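You operate a simulated robot arm through the tools that you are given. There is no shell and no other tool. Be economical: measure what you need, move in short steps, check, and stop when the job is done.

Carry out the task below with a simulated robot arm. There is one attempt and no reset: what you move stays moved.

TASK
Measure vials H5 and M7 and rack each by its reading.
Fine: green rack up to 150, red rack over 150; leave the meter on and the other vials in place.
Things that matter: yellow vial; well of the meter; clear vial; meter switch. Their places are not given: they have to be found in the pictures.

It is judged by the outcome, as a careful person would: the job done as asked, and still so three seconds after it is handed in. It fails if anything else is knocked over, pushed out of place, dropped, spilled or broken.

THE ROBOT
A 7-joint arm with a two-finger parallel gripper, fixed in place. Base frame: the origin is at the foot of the arm, x ahead of it, y to its left, z up; the work surface is at about z = 0.8. Readings come in cm, degrees, newtons and seconds.
With the tool pointing down near the work surface it reaches from about 24 to 62 cm from the base axis. Its first joint turns from -66.0 to 66.0 degrees. Payload 2.6 kg.
The tool frame sits at the grasp point between the pads (the TCP): z along the fingers, y along the line on which they close. The tips reach 3 cm beyond it. The gripper opens to 9.4 cm. The fingers are 2.8 cm wide and 1 cm thick; the gripper's body (5 by 9.6 cm) begins 5.5 cm behind the TCP.
Orientation is that of the tool frame in the base frame, as a unit quaternion [w, x, y, z]. With the fingers straight down and closing along the base's y, the tool's x points along the base's -x, its y along +y and its z along -z.

THE INTERFACE
- The arm moves only by the tool jog_arm. Its argument "commands" is a list of rows, each an object of numbers (a shift or turn left out is 0, a gripper value left out holds the last): "dx", "dy", "dz": the shift along the base's x, y, z in units of 500 mm (1.0 is 500 mm); "wx", "wy", "wz": the turn, a rotation vector about the base's x, y, z in units of 60 degrees (1.0 is 60 degrees); "gripper": the gripper command, from -1 (fully open) to 1 (shut), values between in proportion. In form: [{"dx": .., "dy": .., "dz": .., "wx": .., "wy": .., "wz": .., "gripper": ..}, ...]. A call has 1 to 10 rows; each row is the pose to reach, as a shift and turn from the pose commanded when the call began. A call with a number of a shift or a turn outside -1 to 1 is refused whole. Rows are played at 5 a second. More than 5 cm and 8.6 degrees between two rows, or a gripper value outside its range, and nothing of the call is played. A pose out of reach is approached as far as the arm can. The call stops where the force on the tool passes 40 N (or 10 N more than at its start, if that is more) or the arm is blocked; 0.2 s more then pass. Each finger travels about 7.2 cm/s and halts on what it meets, pressing with about 24 N; the grip force reading is that of the motor and also rises with nothing between the fingers. The clock runs only during rows and for 0.2 s after the last one: add rows that repeat a pose to give the fingers time. It gives the time, the measured TCP pose, the force on the tool (base axes), the opening and the grip force at its end, in the units of the frame above (readings bear some noise), and new pictures: "views" is both (left out), scene, wrist or none.
- Cameras (640 x 400 px; columns grow to the right, rows downward): "scene" is fixed at [3.51, 43.16, 56.45]; the picture's right is [-0.78, -0.62, 0.00], its down [-0.35, 0.44, -0.82] and it looks along [0.51, -0.65, -0.57] (base axes); focal length 345 px, centre (320, 200). "wrist" rides on the gripper at [-3.7, 0, -5.8] in the tool frame; the picture's right is [0.00, -1.00, 0.00], its down [0.97, 0.00, -0.24] and it looks along [0.24, 0.00, 0.97] (tool axes); focal length 218 px, centre (320, 200).
- point_at(camera, pixels): for up to 12 pixels [column, row] of the newest picture of that camera ("zoom" is the newest enlarged one), the place [x, y, z] in the base frame of the surface seen there, good to about 0.2 cm. The clock stands still meanwhile.
- inspect(camera, box): a new picture of the part [left, top, right, bottom] of that camera's present view, enlarged. The clock stands still meanwhile.
- finish_job(): hands the job in; it is judged then, once.

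Go step by step. Measure first, check grasps and placings, and put right what went wrong. The budget is 80 turns and 120 pictures, counting those below and the enlarged ones. Unless the task says otherwise, let go and move clear before handing in, and close with one line.

The tools are called after ">>>" by a JSON object that holds its "op" and its "data". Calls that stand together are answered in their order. jog_arm: Moves the arm, as the interface text tells. Its arguments: {"type":"object","properties":{"commands":{"type":"array"},"views":{"type":"string","enum":["both","scene","wrist","none"]}},"required":["commands"]} The other tools are called the same way: point_at (camera, pixels) gives the place of the surface under pixels of a picture; inspect (camera, box) takes an enlarged picture of a part of a camera's view; finish_job () hands the job in.

At the start:

```text
time: 0.0
eef_pos: [34.89, -5.05, 33.16]
tcp_rot: [0.0, 0.0, 1.0, 0.0]
wrist_force: [0.6, -0.5, 0.5]
width: 9.36
grasp_force: 0.0
```

scene: 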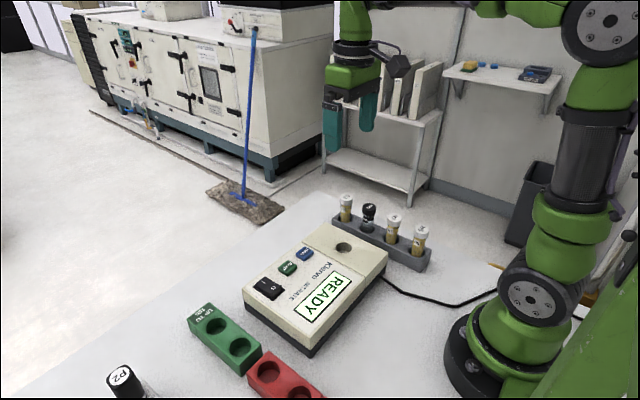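
wrist: 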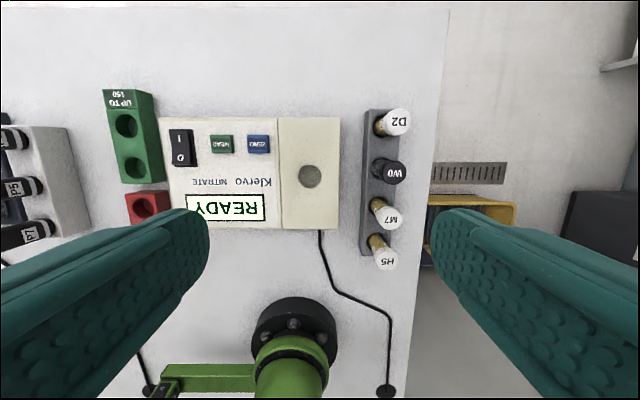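

The meter shows READY, with a rack of D2, W0, M7 and H5 to its right in the wrist view. I'll enlarge the views to read labels.

>>> {"op": "inspect", "data": {"camera": "scene", "box": [230, 180, 440, 360]}}

>>> {"op": "inspect", "data": {"camera": "wrist", "box": [90, 80, 430, 280]}}

>>> {"op": "point_at", "data": {"camera": "wrist", "pixels": [[310, 176], [222, 144], [258, 144], [181, 135], [181, 158], [385, 260], [385, 215], [127, 125], [133, 167], [145, 207], [340, 120], [240, 207]]}}

>>> {"op": "point_at", "data": {"camera": "scene", "pixels": [[421, 229], [394, 217], [368, 207], [346, 197], [343, 247], [210, 326], [239, 347], [268, 372], [288, 268], [304, 254], [388, 237], [268, 290]]}}

```text
2.22 times, centred on (335, 270) of scene
```

zoom: 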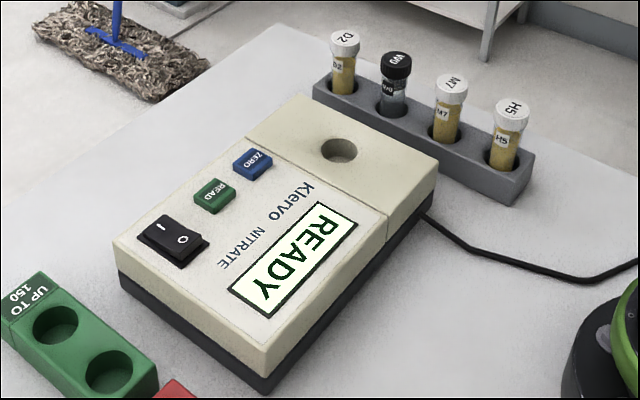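

```text
1.88 times, centred on (260, 180) of wrist
```

zoom: 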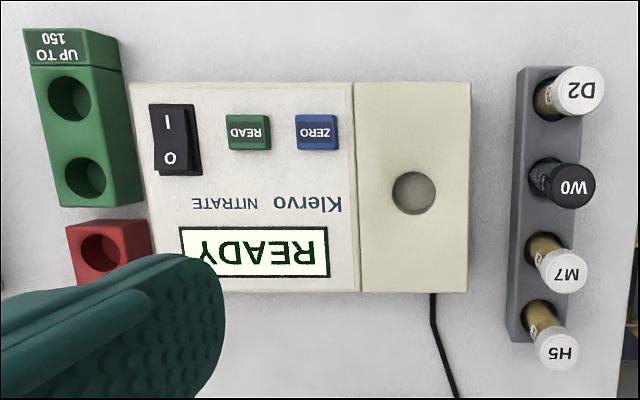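

```text
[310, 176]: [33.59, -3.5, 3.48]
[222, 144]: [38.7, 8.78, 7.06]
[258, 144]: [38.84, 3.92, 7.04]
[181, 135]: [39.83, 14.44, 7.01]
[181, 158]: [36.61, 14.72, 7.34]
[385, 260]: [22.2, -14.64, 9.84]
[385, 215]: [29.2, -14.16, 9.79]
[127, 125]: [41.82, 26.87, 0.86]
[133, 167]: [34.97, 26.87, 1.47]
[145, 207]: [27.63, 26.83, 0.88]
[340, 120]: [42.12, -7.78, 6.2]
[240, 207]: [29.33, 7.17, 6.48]
```

```text
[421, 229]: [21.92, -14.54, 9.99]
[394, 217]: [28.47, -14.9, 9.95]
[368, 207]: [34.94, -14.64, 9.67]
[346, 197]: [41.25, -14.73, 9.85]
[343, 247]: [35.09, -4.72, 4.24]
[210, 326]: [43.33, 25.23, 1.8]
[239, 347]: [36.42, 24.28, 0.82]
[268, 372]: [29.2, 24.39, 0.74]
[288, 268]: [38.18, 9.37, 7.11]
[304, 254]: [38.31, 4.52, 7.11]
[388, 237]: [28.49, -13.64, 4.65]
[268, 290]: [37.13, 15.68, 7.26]
```

The labels read H5 at about (22.0, -14.6), M7 at about (28.4, -14.6) and clear W0 (black cap). The well is near (34.2, -3.5), and READ and ZERO are at x≈38.3. I'll move above H5 and look closer.

>>> {"op": "jog_arm", "data": {"commands": [{"dx": -0.052, "dy": -0.038, "dz": -0.052}, {"dx": -0.104, "dy": -0.076, "dz": -0.104}, {"dx": -0.156, "dy": -0.115, "dz": -0.156}, {"dx": -0.208, "dy": -0.153, "dz": -0.208}, {"dx": -0.258, "dy": -0.192, "dz": -0.263}, {"dx": -0.258, "dy": -0.192, "dz": -0.263}]}}

```text
time: 1.4
eef_pos: [22.01, -14.47, 19.95]
tcp_rot: [0.0, 0.0, 1.0, 0.0]
wrist_force: [0.8, -0.2, -0.3]
width: 9.39
grasp_force: 0.0
```

scene: 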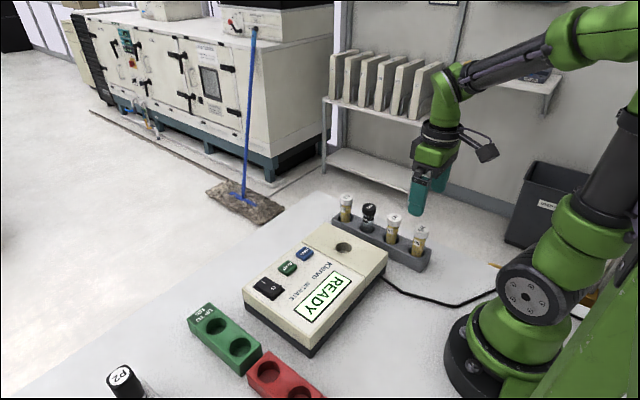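
wrist: 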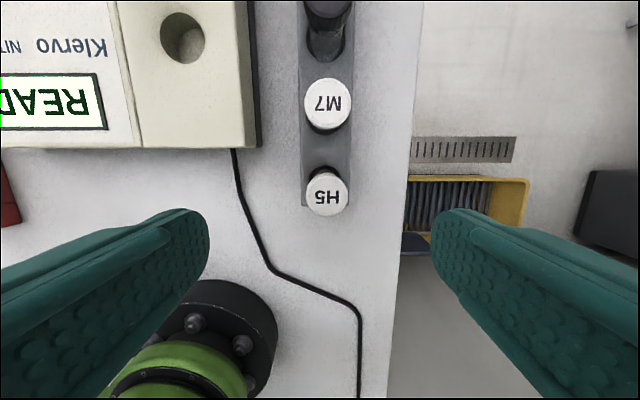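

H5's cap is at wrist px (326,192), M7's at (328,103) and the well rim is around (183,38). I'll measure the edges.

>>> {"op": "point_at", "data": {"camera": "wrist", "pixels": [[307, 190], [345, 190], [327, 174], [327, 205], [307, 103], [348, 103], [328, 82], [328, 122], [157, 38], [208, 38], [182, 9], [182, 65]]}}

>>> {"op": "inspect", "data": {"camera": "wrist", "box": [130, 0, 370, 150]}}

```text
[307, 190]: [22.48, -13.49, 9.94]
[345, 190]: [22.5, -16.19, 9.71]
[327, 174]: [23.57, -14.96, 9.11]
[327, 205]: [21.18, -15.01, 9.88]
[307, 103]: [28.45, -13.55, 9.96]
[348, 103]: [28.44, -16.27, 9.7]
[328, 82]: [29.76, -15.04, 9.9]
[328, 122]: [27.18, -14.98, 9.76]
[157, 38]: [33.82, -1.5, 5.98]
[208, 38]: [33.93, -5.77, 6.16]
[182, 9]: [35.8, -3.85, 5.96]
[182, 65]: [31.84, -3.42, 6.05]
```

```text
2.67 times, centred on (250, 75) of wrist
```

zoom: 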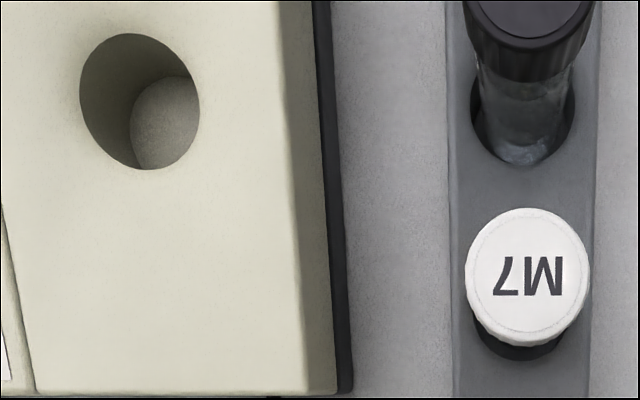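

Well centre is about (33.9, -3.65), diameter 3.5, and the caps are 2.7 wide at y≈-14.9. I'll zoom on H5 for its x.

>>> {"op": "inspect", "data": {"camera": "wrist", "box": [280, 150, 376, 210]}}

```text
6.67 times, centred on (328, 180) of wrist
```

zoom: 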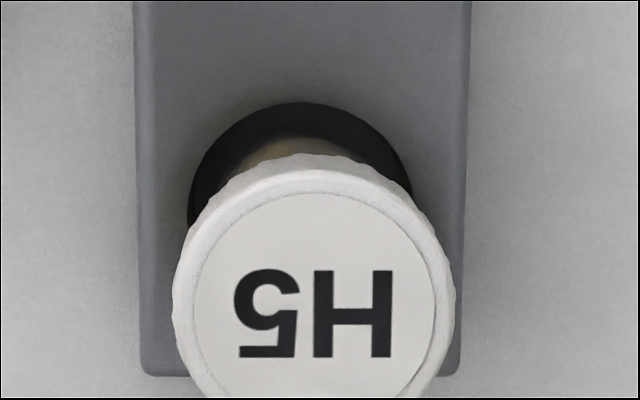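

H5 cap centre is about (22.0, -14.95), top at z 9.9. I'll lower over it with the gripper open, then check the alignment before closing.

>>> {"op": "jog_arm", "data": {"commands": [{"dy": -0.007, "dz": -0.07}, {"dy": -0.007, "dz": -0.14}, {"dy": -0.007, "dz": -0.19}, {"dy": -0.007, "dz": -0.213}, {"dy": -0.007, "dz": -0.213}, {"dy": -0.007, "dz": -0.213}]}}

```text
time: 2.8
eef_pos: [21.96, -15.02, 9.36]
tcp_rot: [0.0, 0.0, 1.0, 0.0]
wrist_force: [-1.2, 0.3, -0.1]
width: 9.4
grasp_force: 0.0
```

scene: 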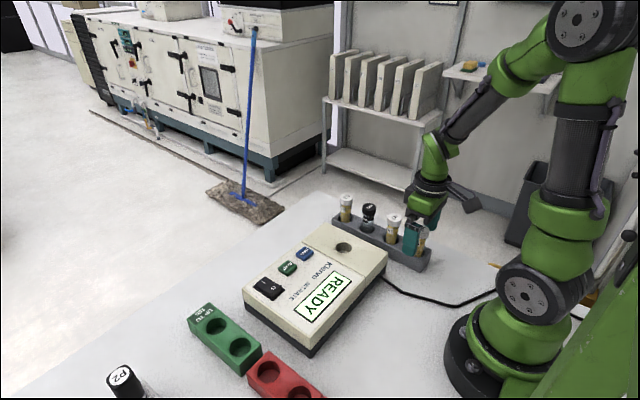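
wrist: 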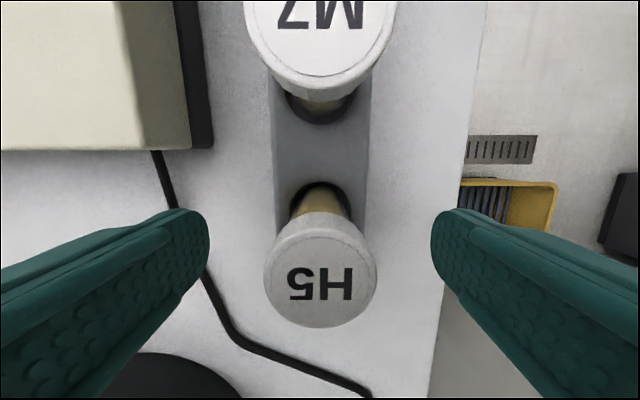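

The cap is centred between the fingers (px 320,270). Closing on it.

>>> {"op": "jog_arm", "data": {"commands": [{"gripper": 1}, {"gripper": 1}, {"gripper": 1}, {"gripper": 1}, {"gripper": 1}], "views": "none"}}

```text
time: 4.0
eef_pos: [22.0, -15.04, 9.24]
tcp_rot: [-0.001, -0.001, 1.0, 0.0]
wrist_force: [0.0, 0.4, 0.2]
width: 3.12
grasp_force: 23.7
```

The grip holds at 3.1 cm with 24 N. Lifting straight up.

>>> {"op": "jog_arm", "data": {"commands": [{"dz": 0.05}, {"dz": 0.1}, {"dz": 0.16}, {"dz": 0.22}, {"dz": 0.22}]}}

```text
time: 5.2
eef_pos: [21.89, -15.04, 20.24]
tcp_rot: [0.0, 0.0, 1.0, 0.0]
wrist_force: [0.0, 0.0, 0.0]
width: 3.09
grasp_force: 23.9
```

scene: 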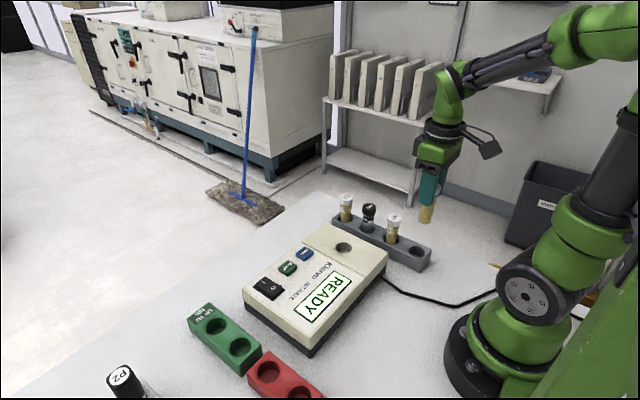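
wrist: 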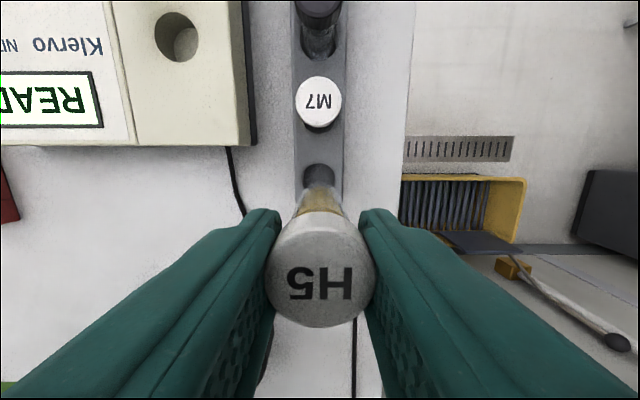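

H5 is up and held straight. I'll measure its bottom end (426,222) and carry it over the well.

>>> {"op": "point_at", "data": {"camera": "scene", "pixels": [[426, 221], [425, 218], [427, 210]]}}

>>> {"op": "jog_arm", "data": {"commands": [{"dx": 0.05, "dy": 0.05}, {"dx": 0.1, "dy": 0.1}, {"dx": 0.16, "dy": 0.16}, {"dx": 0.21, "dy": 0.2}, {"dx": 0.238, "dy": 0.227}, {"dx": 0.238, "dy": 0.227}, {"dx": 0.238, "dy": 0.227}]}}

```text
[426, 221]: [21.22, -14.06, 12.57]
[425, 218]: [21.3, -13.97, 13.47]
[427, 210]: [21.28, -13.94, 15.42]
```

```text
time: 6.8
eef_pos: [33.83, -3.46, 20.28]
tcp_rot: [0.0, -0.001, 1.0, 0.0]
wrist_force: [-0.3, -0.6, -0.4]
width: 3.09
grasp_force: 23.7
```

scene: 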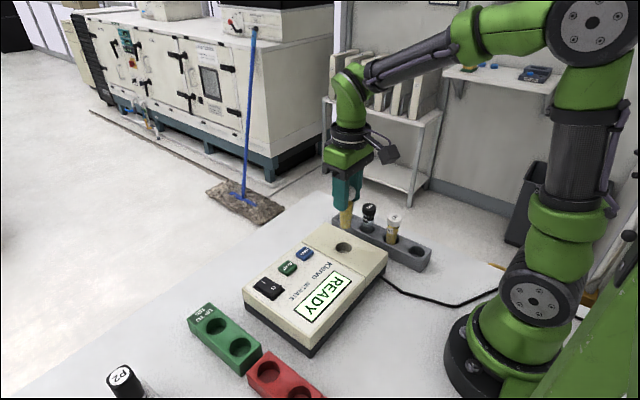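
wrist: 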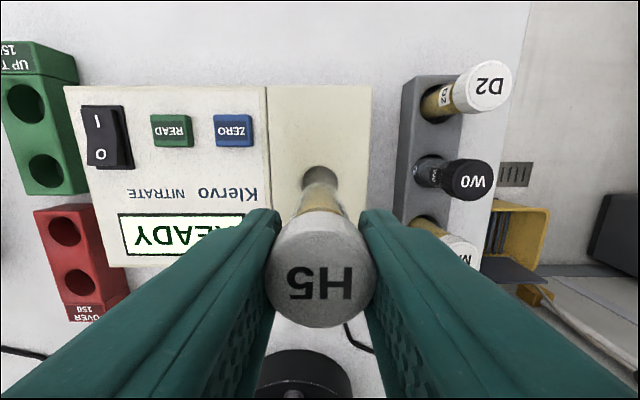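

H5 hangs over the well (rim at px 319,178). I'll lower it into the well mouth, and measure the racks' hole rims meanwhile.

>>> {"op": "point_at", "data": {"camera": "wrist", "pixels": [[50, 100], [27, 126], [66, 168], [44, 190], [90, 230], [67, 248], [102, 283], [80, 300], [67, 60], [62, 150], [98, 255], [108, 308]]}}

>>> {"op": "inspect", "data": {"camera": "wrist", "box": [0, 30, 320, 330]}}

>>> {"op": "jog_arm", "data": {"commands": [{"dz": -0.05}, {"dz": -0.1}, {"dz": -0.13}, {"dz": -0.16}, {"dz": -0.16}]}}

```text
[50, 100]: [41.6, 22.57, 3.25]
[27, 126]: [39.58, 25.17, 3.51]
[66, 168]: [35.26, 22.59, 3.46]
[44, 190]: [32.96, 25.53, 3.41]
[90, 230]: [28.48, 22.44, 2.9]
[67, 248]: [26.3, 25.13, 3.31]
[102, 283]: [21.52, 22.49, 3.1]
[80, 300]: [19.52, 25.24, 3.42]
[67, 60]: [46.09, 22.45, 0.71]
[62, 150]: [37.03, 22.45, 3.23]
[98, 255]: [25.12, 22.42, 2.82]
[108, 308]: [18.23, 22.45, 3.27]
```

```text
1.33 times, centred on (160, 180) of wrist
```

zoom: 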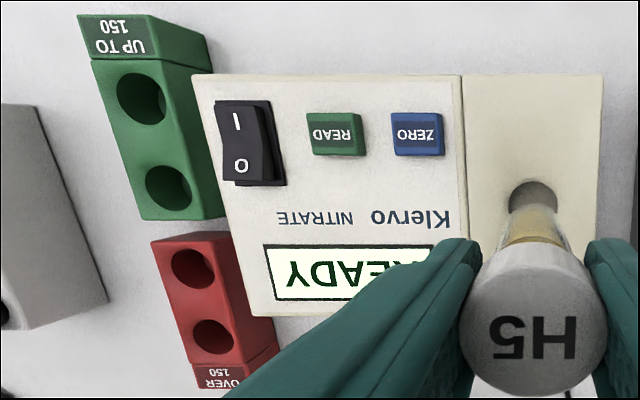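

```text
time: 8.0
eef_pos: [33.75, -3.76, 12.3]
tcp_rot: [0.0, 0.0, 1.0, 0.001]
wrist_force: [-0.9, 0.6, 0.0]
width: 3.08
grasp_force: 24.4
```

scene: 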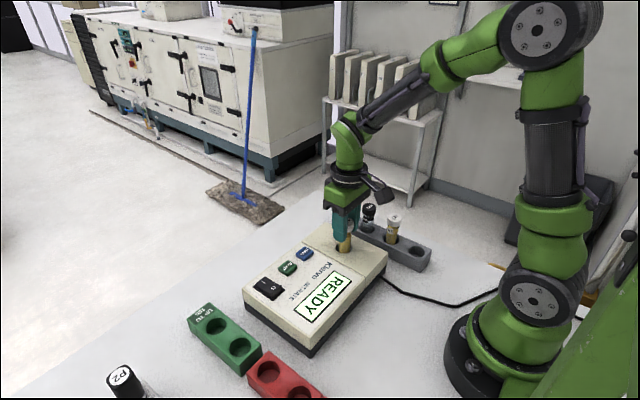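
wrist: 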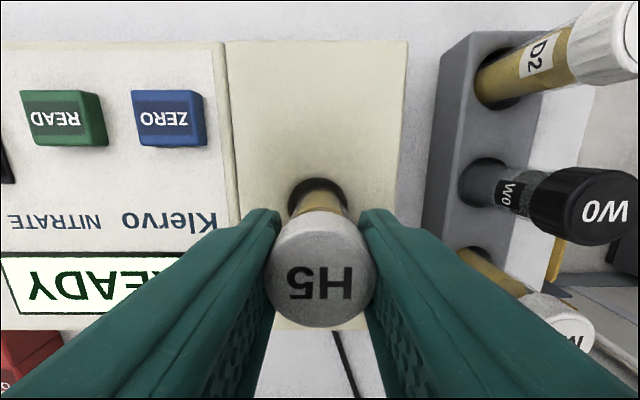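

The vial is inside the rim with clearance all round. Lowering gently to about TCP z 9.4, stopping on force.

>>> {"op": "jog_arm", "data": {"commands": [{"dz": -0.015}, {"dz": -0.03}, {"dz": -0.04}, {"dz": -0.048}, {"dz": -0.054}, {"dz": -0.054}]}}

```text
time: 9.0
eef_pos: [33.96, -3.56, 10.49]
tcp_rot: [0.003, 0.002, 1.0, 0.0]
wrist_force: [-1.7, -0.2, 7.3]
width: 3.05
grasp_force: 24.1
stopped in row 4: the force on the tool passed its limit (the readings are from after the stop); the commanded pose is now the measured one
```

scene: 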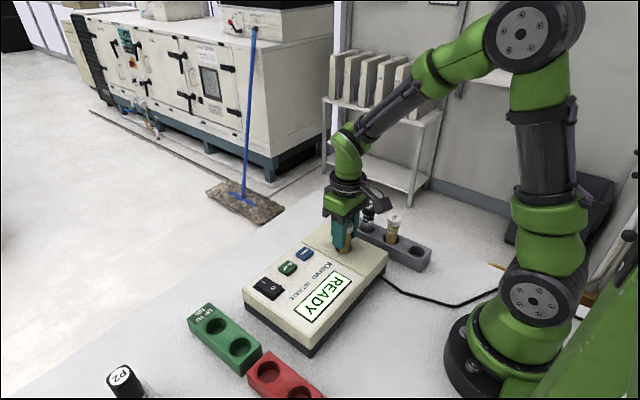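
wrist: 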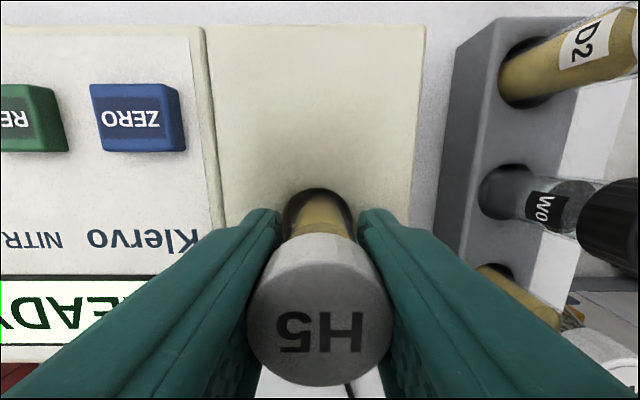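

It has met the well floor (7 N up at TCP z 10.5). Releasing and rising clear.

>>> {"op": "jog_arm", "data": {"commands": [{"gripper": 0.2}, {"gripper": -0.2}, {"gripper": -0.2}, {"dz": 0.06, "gripper": -0.2}, {"dz": 0.14, "gripper": -0.2}, {"dz": 0.2, "gripper": -0.2}, {"dz": 0.2, "gripper": -0.2}]}}

```text
time: 10.6
eef_pos: [33.72, -3.74, 20.32]
tcp_rot: [0.004, 0.001, 1.0, 0.0]
wrist_force: [0.3, 0.1, -0.1]
width: 5.67
grasp_force: 0.0
```

scene: 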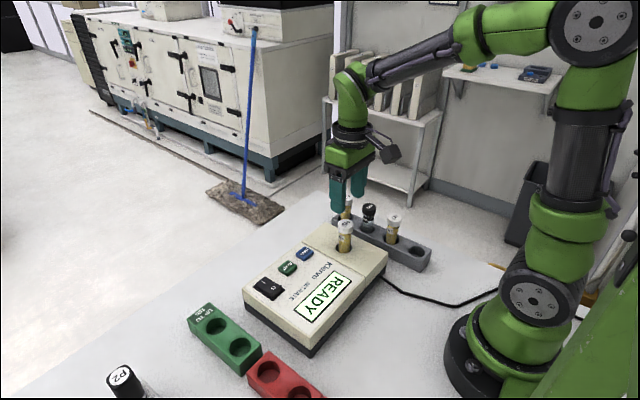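
wrist: 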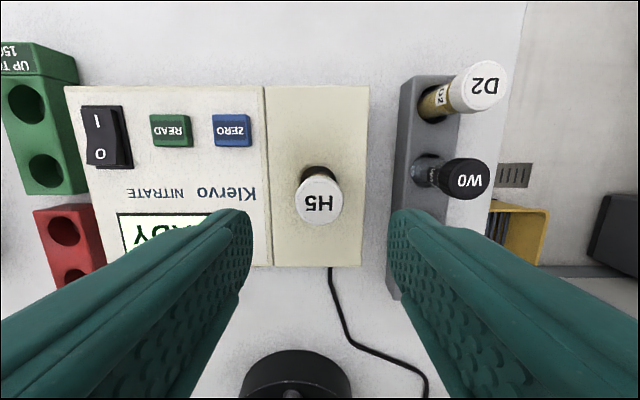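

H5 stands in the well. Now I'll measure the READ button at px (171,130).

>>> {"op": "point_at", "data": {"camera": "wrist", "pixels": [[154, 129], [188, 129], [171, 118], [171, 140], [318, 205], [335, 205]]}}

>>> {"op": "inspect", "data": {"camera": "scene", "box": [230, 180, 440, 360]}}

```text
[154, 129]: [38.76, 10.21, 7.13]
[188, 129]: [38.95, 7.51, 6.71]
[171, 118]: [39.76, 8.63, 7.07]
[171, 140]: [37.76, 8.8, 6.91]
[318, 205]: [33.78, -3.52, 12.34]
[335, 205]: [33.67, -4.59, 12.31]
```

```text
2.22 times, centred on (335, 270) of scene
```

zoom: 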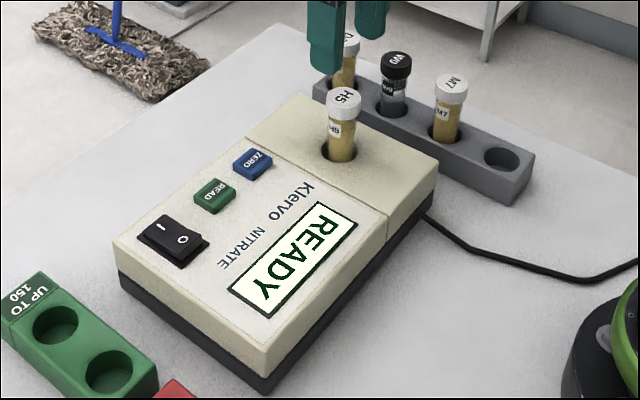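

READ is centred at about (38.8, 8.8, 7.1), and H5's cap top is at z 12.3. I'll close the fingers and hover above READ.

>>> {"op": "jog_arm", "data": {"commands": [{"dx": 0.03, "dy": 0.07, "gripper": 1}, {"dx": 0.06, "dy": 0.14, "gripper": 1}, {"dx": 0.09, "dy": 0.21, "gripper": 1}, {"dx": 0.1, "dy": 0.249, "dz": -0.04, "gripper": 1}, {"dx": 0.1, "dy": 0.249, "dz": -0.12, "gripper": 1}, {"dx": 0.1, "dy": 0.249, "dz": -0.18, "gripper": 1}, {"dx": 0.1, "dy": 0.249, "dz": -0.18, "gripper": 1}]}}

```text
time: 12.2
eef_pos: [39.05, 8.84, 11.18]
tcp_rot: [0.003, 0.0, 1.0, -0.001]
wrist_force: [0.0, 0.3, 0.2]
width: 0.0
grasp_force: 23.7
```

scene: 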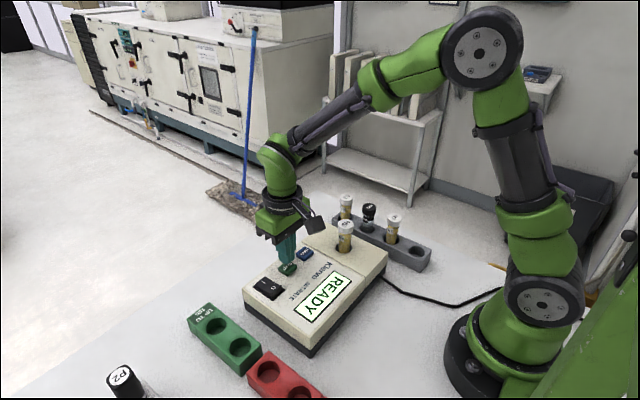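
wrist: 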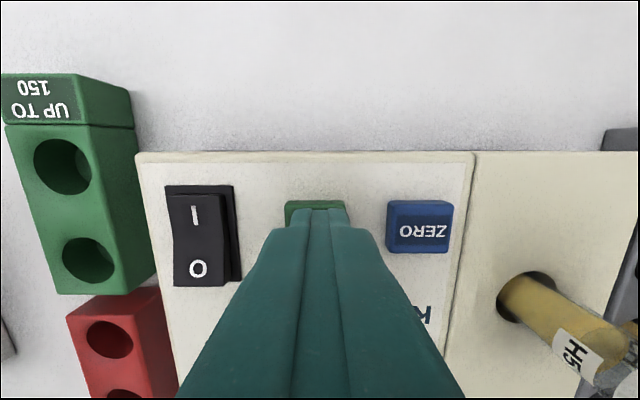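

The fingers sit right over READ. Pressing down in small steps, then back up.

>>> {"op": "jog_arm", "data": {"commands": [{"dz": -0.012}, {"dz": -0.02}, {"dz": -0.024}, {"dz": -0.028}, {"dz": -0.03}, {"dz": -0.03}, {"dz": -0.01}, {"dz": 0.02}, {"dz": 0.02}], "views": "scene"}}

```text
time: 14.2
eef_pos: [39.0, 8.71, 12.34]
tcp_rot: [0.003, 0.001, 1.0, 0.0]
wrist_force: [0.1, 0.6, 0.2]
width: 0.01
grasp_force: 23.8
```

scene: 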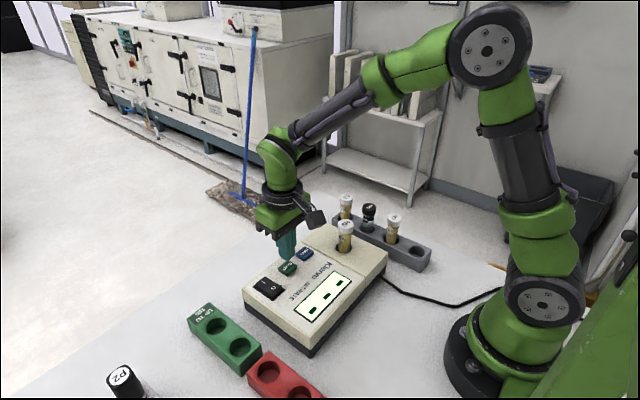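

READ registered; the display shows "- - -". Waiting for the result.

>>> {"op": "jog_arm", "data": {"commands": [{"dz": 0.01}, {"dz": 0.01}, {"dz": 0.01}, {"dz": 0.01}, {"dz": 0.01}, {"dz": 0.01}, {"dz": 0.01}, {"dz": 0.01}, {"dz": 0.01}, {"dz": 0.01}], "views": "none"}}

>>> {"op": "inspect", "data": {"camera": "scene", "box": [230, 180, 440, 360]}}

```text
time: 16.4
eef_pos: [38.95, 8.72, 12.86]
tcp_rot: [0.003, 0.001, 1.0, 0.0]
wrist_force: [-0.9, 0.8, 0.1]
width: 0.0
grasp_force: 24.4
```

```text
2.22 times, centred on (335, 270) of scene
```

zoom: 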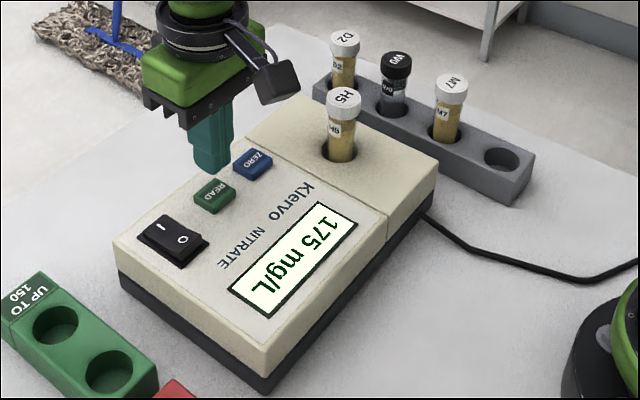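

The meter reads 175 mg/L for H5, which means the red rack. I'll rise, open, and go back above H5.

>>> {"op": "jog_arm", "data": {"commands": [{"dz": 0.08}, {"dz": 0.15}, {"dx": -0.03, "dy": -0.07, "dz": 0.15, "gripper": -1}, {"dx": -0.06, "dy": -0.14, "dz": 0.15, "gripper": -1}, {"dx": -0.09, "dy": -0.2, "dz": 0.15, "gripper": -1}, {"dx": -0.102, "dy": -0.248, "dz": 0.15, "gripper": -1}, {"dx": -0.102, "dy": -0.248, "dz": 0.15, "gripper": -1}, {"dx": -0.102, "dy": -0.248, "dz": 0.07, "gripper": -1}, {"dx": -0.102, "dy": -0.248, "dz": 0.07, "gripper": -1}], "views": "wrist"}}

```text
time: 18.4
eef_pos: [34.06, -3.69, 16.24]
tcp_rot: [0.003, 0.0, 1.0, 0.0]
wrist_force: [-0.7, 0.1, 0.7]
width: 9.37
grasp_force: 0.0
```

wrist: 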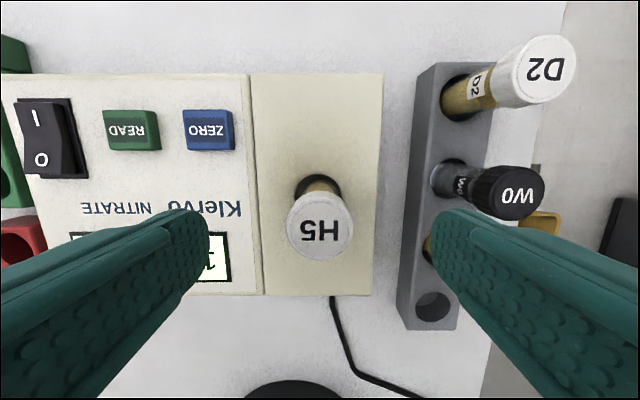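

H5 is centred (px 320,220). Lowering to its cap and closing, then lifting.

>>> {"op": "jog_arm", "data": {"commands": [{"dz": -0.05}, {"dz": -0.092}, {"dz": -0.092}, {"dz": -0.092, "gripper": 1}, {"dz": -0.092, "gripper": 1}, {"dz": -0.092, "gripper": 1}, {"dz": -0.092, "gripper": 1}, {"dz": -0.04, "gripper": 1}, {"dz": 0.04, "gripper": 1}, {"dz": 0.1, "gripper": 1}]}}

```text
time: 20.6
eef_pos: [34.08, -3.61, 21.55]
tcp_rot: [0.003, 0.001, 1.0, 0.0]
wrist_force: [-0.2, 0.0, 0.4]
width: 3.08
grasp_force: 23.8
```

scene: 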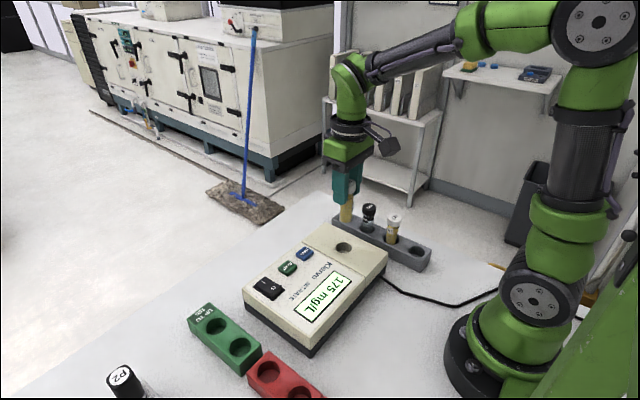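
wrist: 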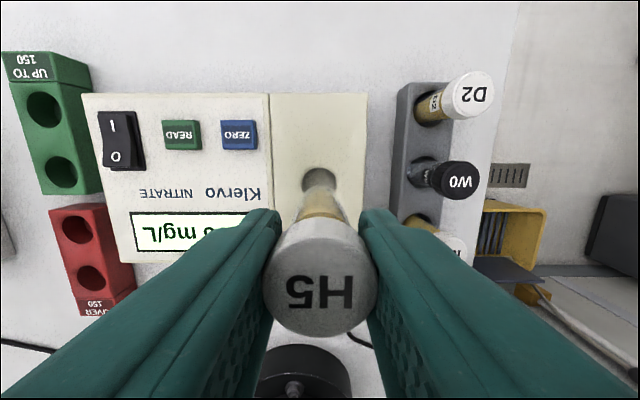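

H5 is held. Carrying it at height over the red rack's first hole, about (28.4, 24.7).

>>> {"op": "jog_arm", "data": {"commands": [{"dx": -0.016, "dy": 0.06}, {"dx": -0.032, "dy": 0.14}, {"dx": -0.048, "dy": 0.23}, {"dx": -0.064, "dy": 0.32}, {"dx": -0.08, "dy": 0.41}, {"dx": -0.1, "dy": 0.49}, {"dx": -0.112, "dy": 0.545}, {"dx": -0.112, "dy": 0.566}, {"dx": -0.112, "dy": 0.566}]}}

```text
time: 22.6
eef_pos: [28.4, 24.65, 21.19]
tcp_rot: [0.003, 0.002, 1.0, 0.0]
wrist_force: [-0.5, 0.2, -0.4]
width: 3.09
grasp_force: 24.2
```

scene: 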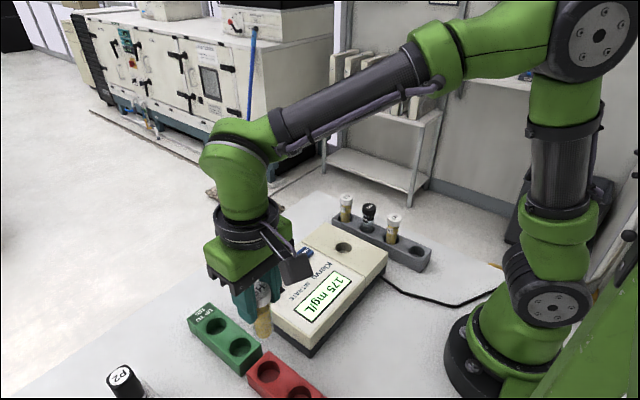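
wrist: 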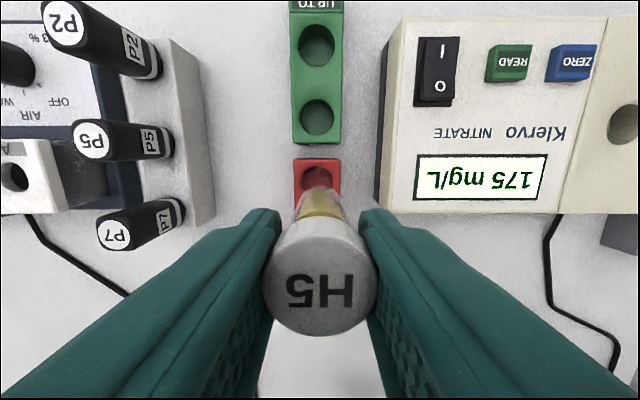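

The racks show directly below: red hole 1 is at px (318,185), partly hidden behind the vial. Zooming to locate its centre and the rack surroundings.

>>> {"op": "inspect", "data": {"camera": "wrist", "box": [240, 140, 400, 240]}}

>>> {"op": "point_at", "data": {"camera": "wrist", "pixels": [[296, 175], [339, 175], [318, 161], [298, 46], [335, 46], [317, 140]]}}

>>> {"op": "inspect", "data": {"camera": "wrist", "box": [0, 0, 256, 260]}}

```text
4.00 times, centred on (320, 190) of wrist
```

zoom: 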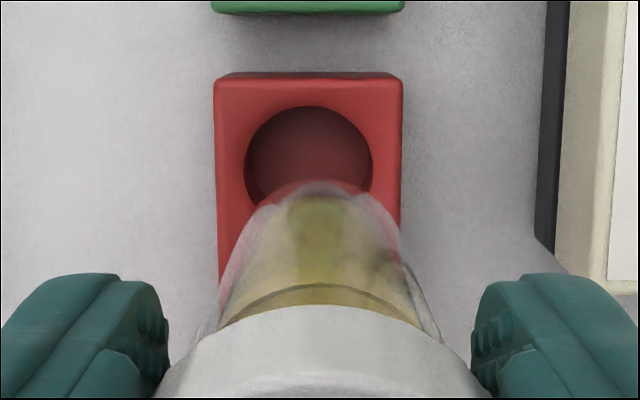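

```text
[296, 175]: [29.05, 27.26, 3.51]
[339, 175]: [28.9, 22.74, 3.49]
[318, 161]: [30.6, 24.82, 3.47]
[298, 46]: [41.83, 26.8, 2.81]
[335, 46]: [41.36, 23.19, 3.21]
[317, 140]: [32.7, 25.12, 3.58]
```

```text
1.54 times, centred on (128, 130) of wrist
```

zoom: 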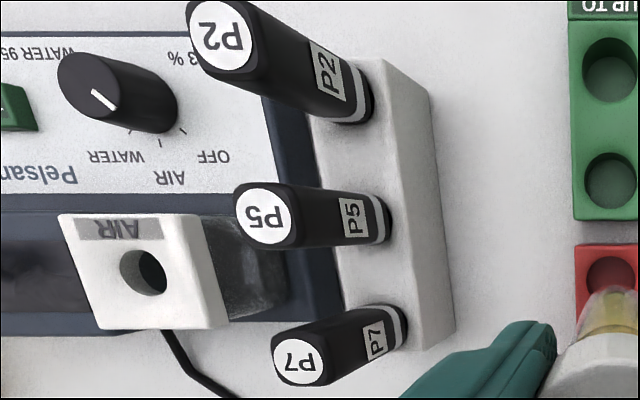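

Hole 1 is centred at (28.3, 25.0), 3.5 wide, with a floor at z≈0.8. Shifting slightly and lowering the vial just over the rim to check.

>>> {"op": "jog_arm", "data": {"commands": [{"dx": -0.002, "dy": 0.006}, {"dx": -0.002, "dy": 0.006, "dz": -0.07}, {"dx": -0.002, "dy": 0.006, "dz": -0.14}, {"dx": -0.002, "dy": 0.006, "dz": -0.185}, {"dx": -0.002, "dy": 0.006, "dz": -0.185}]}}

```text
time: 23.8
eef_pos: [28.15, 24.94, 12.03]
tcp_rot: [0.004, 0.001, 1.0, 0.0]
wrist_force: [0.2, -0.6, 0.0]
width: 3.1
grasp_force: 23.7
```

scene: 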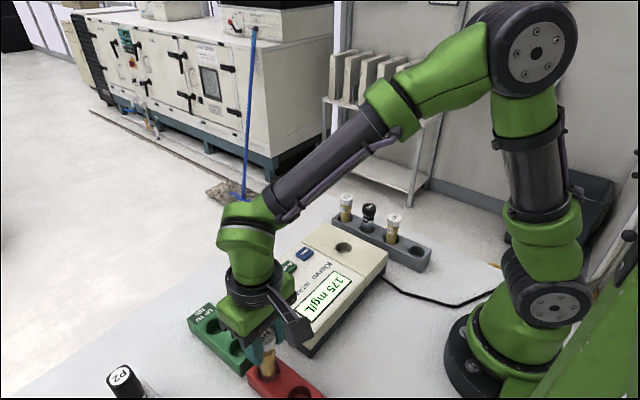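
wrist: 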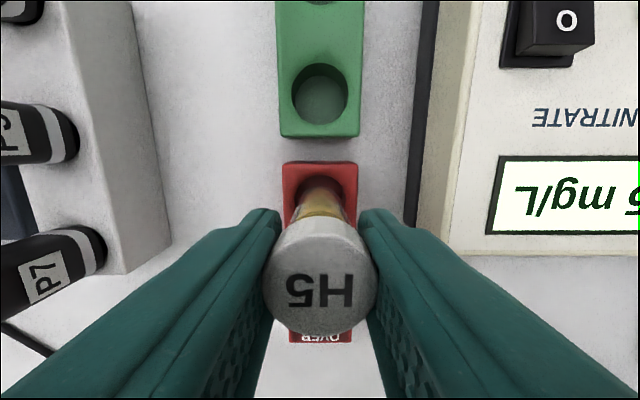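

The vial is lined up over the hole. Lowering gently onto the floor.

>>> {"op": "jog_arm", "data": {"commands": [{"dz": -0.02}, {"dz": -0.04}, {"dz": -0.05}, {"dz": -0.056}, {"dz": -0.06}, {"dz": -0.064}, {"dz": -0.067}, {"dz": -0.067}]}}

```text
time: 25.6
eef_pos: [28.26, 25.0, 8.82]
tcp_rot: [0.005, 0.001, 1.0, 0.0]
wrist_force: [1.4, -2.2, 17.0]
width: 3.06
grasp_force: 24.6
```

scene: 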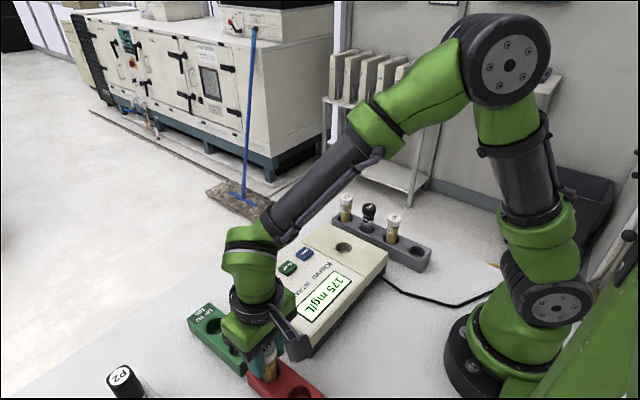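
wrist: 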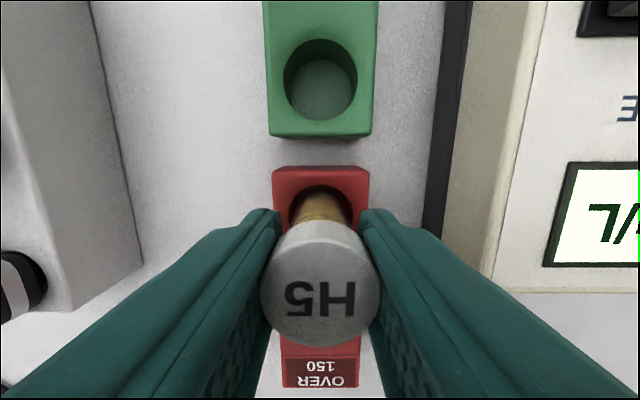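

Contact is at 17 N with the vial seated in the hole. Releasing and rising.

>>> {"op": "jog_arm", "data": {"commands": [{"dz": 0.004, "gripper": 0.2}, {"dz": 0.004, "gripper": -0.2}, {"dz": 0.004, "gripper": -0.2}, {"dz": 0.06, "gripper": -0.2}, {"dz": 0.14, "gripper": -0.2}, {"dz": 0.22, "gripper": -0.2}, {"dz": 0.25, "gripper": -0.2}, {"dz": 0.25, "gripper": -0.2}]}}

```text
time: 27.4
eef_pos: [28.26, 24.93, 21.4]
tcp_rot: [0.003, 0.001, 1.0, 0.0]
wrist_force: [0.0, 0.2, 0.6]
width: 5.65
grasp_force: 0.2
```

scene: 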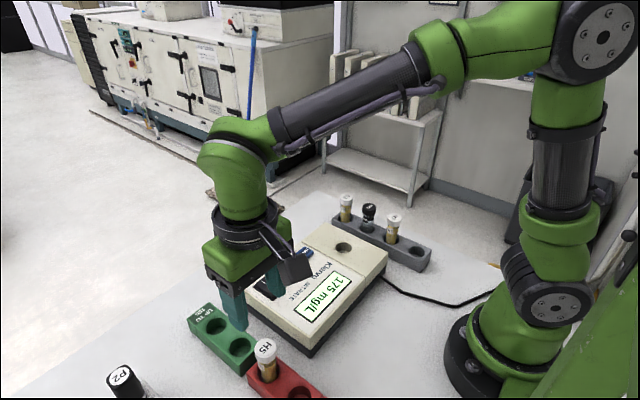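
wrist: 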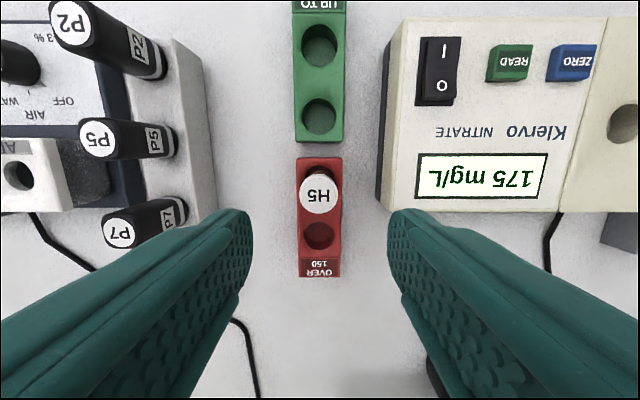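

H5 stands upright in the red rack. Now over to M7 at (28.46, -14.93) with the gripper open.

>>> {"op": "jog_arm", "data": {"commands": [{"dx": 0.004, "dy": -0.08, "gripper": -1}, {"dx": 0.004, "dy": -0.175, "gripper": -1}, {"dx": 0.004, "dy": -0.27, "gripper": -1}, {"dx": 0.004, "dy": -0.365, "gripper": -1}, {"dx": 0.004, "dy": -0.46, "gripper": -1}, {"dx": 0.004, "dy": -0.555, "gripper": -1}, {"dx": 0.004, "dy": -0.65, "gripper": -1}, {"dx": 0.004, "dy": -0.73, "gripper": -1}, {"dx": 0.004, "dy": -0.798, "gripper": -1}, {"dx": 0.004, "dy": -0.798, "dz": -0.08, "gripper": -1}], "views": "none"}}

>>> {"op": "jog_arm", "data": {"commands": [{"dz": -0.04}, {"dz": -0.04}], "views": "wrist"}}

```text
time: 29.6
eef_pos: [28.66, -14.81, 16.9]
tcp_rot: [0.004, 0.001, 1.0, 0.0]
wrist_force: [-0.3, 0.0, 0.1]
width: 9.39
grasp_force: 0.0
```

```text
time: 30.2
eef_pos: [28.6, -14.86, 15.12]
tcp_rot: [0.003, 0.001, 1.0, 0.0]
wrist_force: [-0.3, 0.8, -1.0]
width: 9.39
grasp_force: 0.1
```

wrist: 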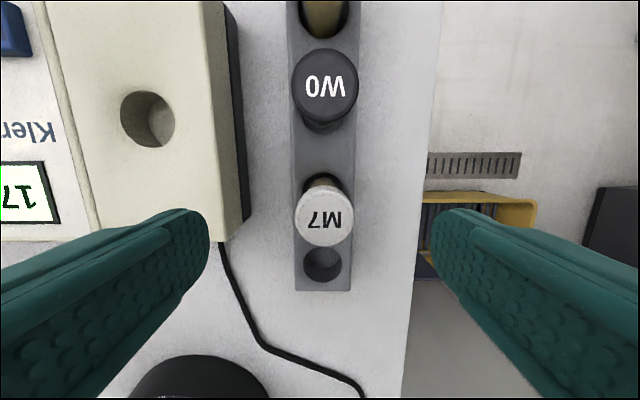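

M7's cap is at px (324,222), nearly centred. Lowering to z 9.3, closing and lifting.

>>> {"op": "jog_arm", "data": {"commands": [{"dx": -0.003, "dy": -0.003, "dz": -0.06}, {"dx": -0.003, "dy": -0.003, "dz": -0.1}, {"dx": -0.003, "dy": -0.003, "dz": -0.116}, {"dx": -0.003, "dy": -0.003, "dz": -0.116, "gripper": 1}, {"dx": -0.003, "dy": -0.003, "dz": -0.116, "gripper": 1}, {"dx": -0.003, "dy": -0.003, "dz": -0.116, "gripper": 1}, {"dx": -0.003, "dy": -0.003, "dz": -0.116, "gripper": 1}, {"dx": -0.003, "dy": -0.003, "dz": -0.06, "gripper": 1}, {"dx": -0.003, "dy": -0.003, "dz": 0.02, "gripper": 1}, {"dx": -0.003, "dy": -0.003, "dz": 0.1, "gripper": 1}]}}

```text
time: 32.4
eef_pos: [28.29, -15.14, 20.46]
tcp_rot: [0.003, 0.001, 1.0, 0.0]
wrist_force: [1.1, -0.1, 0.2]
width: 3.15
grasp_force: 23.9
```

scene: 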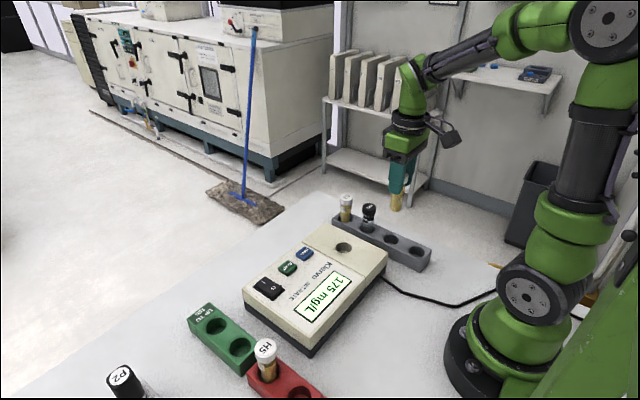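
wrist: 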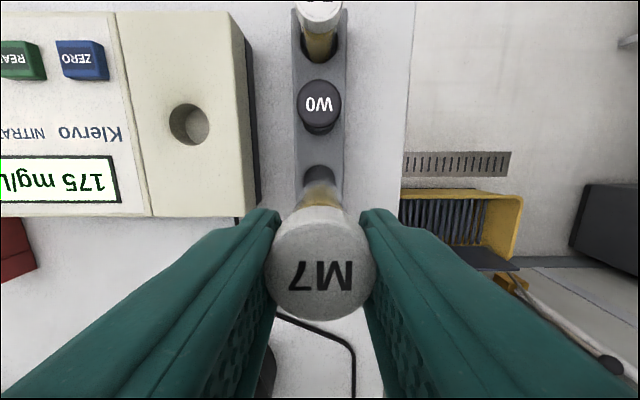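

M7 is held. Carrying it over the well and lowering partway.

>>> {"op": "jog_arm", "data": {"commands": [{"dx": 0.035, "dy": 0.07}, {"dx": 0.07, "dy": 0.14}, {"dx": 0.1, "dy": 0.2}, {"dx": 0.111, "dy": 0.229}, {"dx": 0.111, "dy": 0.229}, {"dx": 0.111, "dy": 0.229, "dz": -0.07}, {"dx": 0.111, "dy": 0.229, "dz": -0.11}, {"dx": 0.111, "dy": 0.229, "dz": -0.11}], "views": "wrist"}}

```text
time: 34.2
eef_pos: [33.99, -3.71, 14.71]
tcp_rot: [0.003, 0.001, 1.0, 0.0]
wrist_force: [0.4, 1.4, -0.5]
width: 3.11
grasp_force: 24.3
```

wrist: 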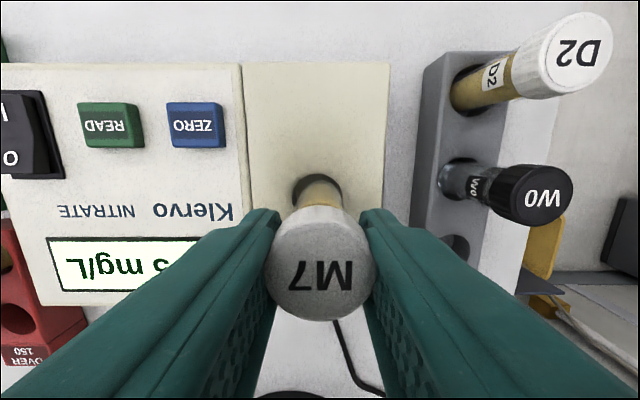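

The vial is lined up with the well (px 318,190). Lowering gently to TCP z≈11.6.

>>> {"op": "jog_arm", "data": {"commands": [{"dz": -0.02}, {"dz": -0.035}, {"dz": -0.045}, {"dz": -0.053}, {"dz": -0.058}, {"dz": -0.063}, {"dz": -0.063}], "views": "wrist"}}

```text
time: 35.8
eef_pos: [33.91, -3.64, 11.67]
tcp_rot: [0.007, 0.0, 1.0, 0.0]
wrist_force: [4.2, -0.7, 16.8]
width: 3.09
grasp_force: 24.2
```

wrist: 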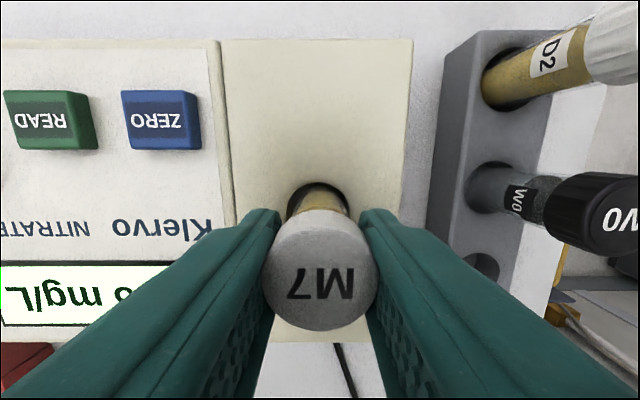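

M7 touches the well floor at 17 N. Releasing and rising.

>>> {"op": "jog_arm", "data": {"commands": [{"dz": 0.004, "gripper": 0.2}, {"dz": 0.004, "gripper": -0.2}, {"dz": 0.004, "gripper": -0.2}, {"dz": 0.06, "gripper": -0.2}, {"dz": 0.13, "gripper": -0.2}, {"dz": 0.18, "gripper": -0.2}, {"dz": 0.18, "gripper": -0.2}], "views": "scene"}}

```text
time: 37.4
eef_pos: [33.7, -3.72, 20.44]
tcp_rot: [0.004, 0.001, 1.0, 0.0]
wrist_force: [1.0, 0.7, 0.0]
width: 5.63
grasp_force: 0.0
```

scene: 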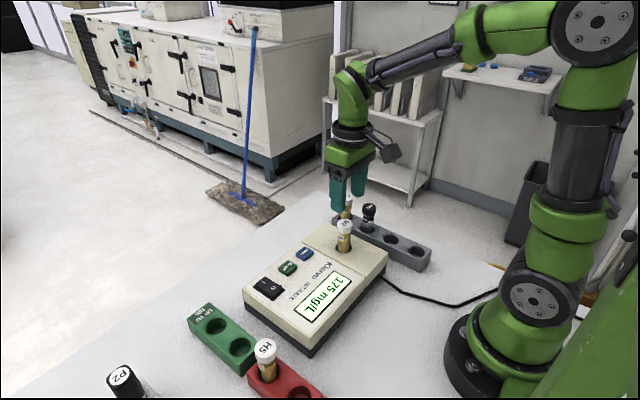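

M7 stands in the well and the display still shows the old 175. Moving the closed fingers to hover over READ.

>>> {"op": "jog_arm", "data": {"commands": [{"dx": 0.03, "dy": 0.07, "gripper": 1}, {"dx": 0.06, "dy": 0.14, "gripper": 1}, {"dx": 0.09, "dy": 0.21, "gripper": 1}, {"dx": 0.1, "dy": 0.249, "dz": -0.04, "gripper": 1}, {"dx": 0.1, "dy": 0.249, "dz": -0.12, "gripper": 1}, {"dx": 0.1, "dy": 0.249, "dz": -0.184, "gripper": 1}, {"dx": 0.1, "dy": 0.249, "dz": -0.184, "gripper": 1}], "views": "wrist"}}

```text
time: 39.0
eef_pos: [38.94, 9.07, 11.05]
tcp_rot: [0.003, 0.0, 1.0, 0.0]
wrist_force: [0.8, 0.7, 0.2]
width: 0.01
grasp_force: 23.7
```

wrist: 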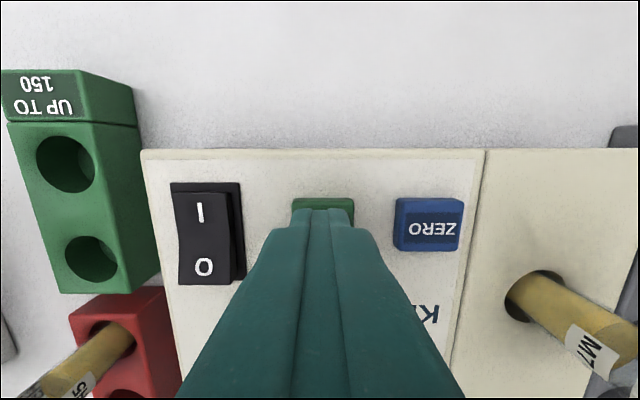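

Over READ again; pressing.

>>> {"op": "jog_arm", "data": {"commands": [{"dz": -0.012}, {"dz": -0.02}, {"dz": -0.024}, {"dz": -0.028}, {"dz": -0.028}, {"dz": -0.01}, {"dz": 0.03}, {"dz": 0.03}], "views": "none"}}

>>> {"op": "inspect", "data": {"camera": "scene", "box": [230, 180, 440, 360]}}

>>> {"op": "jog_arm", "data": {"commands": [{"dz": 0.05}, {"dz": 0.1}, {"dz": 0.15}, {"dz": 0.15}, {"dz": 0.15}, {"dz": 0.15}, {"dz": 0.15}, {"dz": 0.15}, {"dz": 0.15}, {"dz": 0.15}], "views": "none"}}

>>> {"op": "inspect", "data": {"camera": "scene", "box": [230, 180, 440, 360]}}

```text
time: 40.8
eef_pos: [38.78, 8.89, 12.79]
tcp_rot: [0.003, 0.001, 1.0, 0.0]
wrist_force: [-0.1, 0.3, -0.8]
width: 0.0
grasp_force: 24.3
```

```text
2.22 times, centred on (335, 270) of scene
```

zoom: 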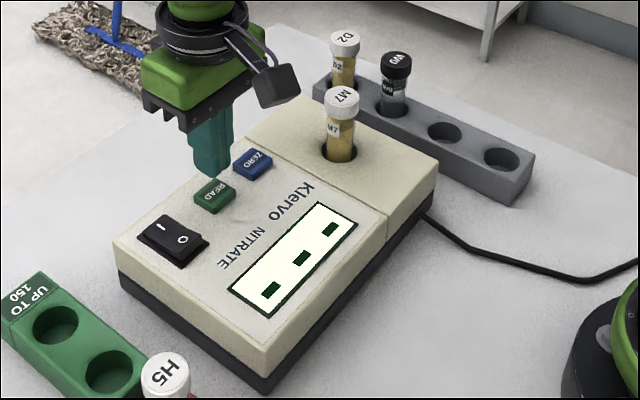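

```text
time: 43.0
eef_pos: [38.89, 9.06, 20.28]
tcp_rot: [0.003, 0.0, 1.0, -0.001]
wrist_force: [0.7, -0.4, -0.3]
width: 0.0
grasp_force: 24.0
```

```text
2.22 times, centred on (335, 270) of scene
```

zoom: 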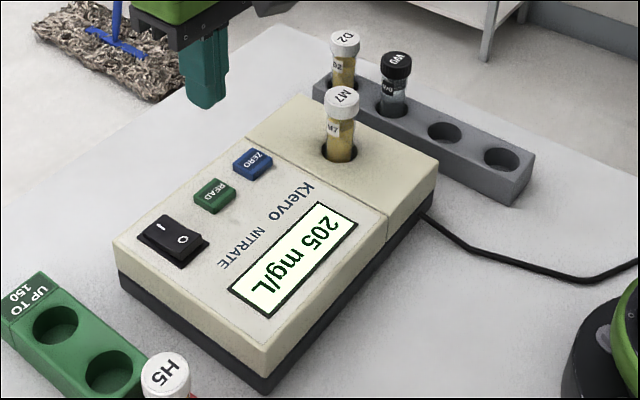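

M7 reads 205, so both vials exceed 150 at face value. Before trusting that, I want to check the meter's zero with the clear W0 blank and put it back after. First I'll collect M7.

>>> {"op": "jog_arm", "data": {"commands": [{"dx": -0.03, "dy": -0.07, "gripper": -1}, {"dx": -0.06, "dy": -0.14, "gripper": -1}, {"dx": -0.09, "dy": -0.2, "gripper": -1}, {"dx": -0.1, "dy": -0.251, "gripper": -1}, {"dx": -0.1, "dy": -0.251, "gripper": -1}, {"dx": -0.1, "dy": -0.251, "dz": -0.08, "gripper": -1}, {"dx": -0.1, "dy": -0.251, "dz": -0.08, "gripper": -1}], "views": "wrist"}}

```text
time: 44.6
eef_pos: [33.51, -3.76, 16.47]
tcp_rot: [0.003, 0.0, 1.0, 0.0]
wrist_force: [0.0, 1.0, 0.1]
width: 9.39
grasp_force: 0.0
```

wrist: 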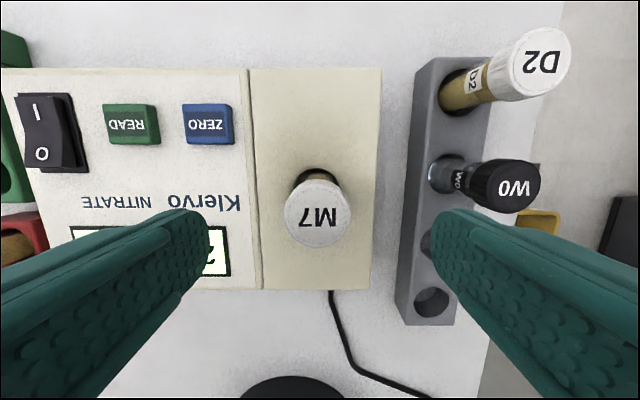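

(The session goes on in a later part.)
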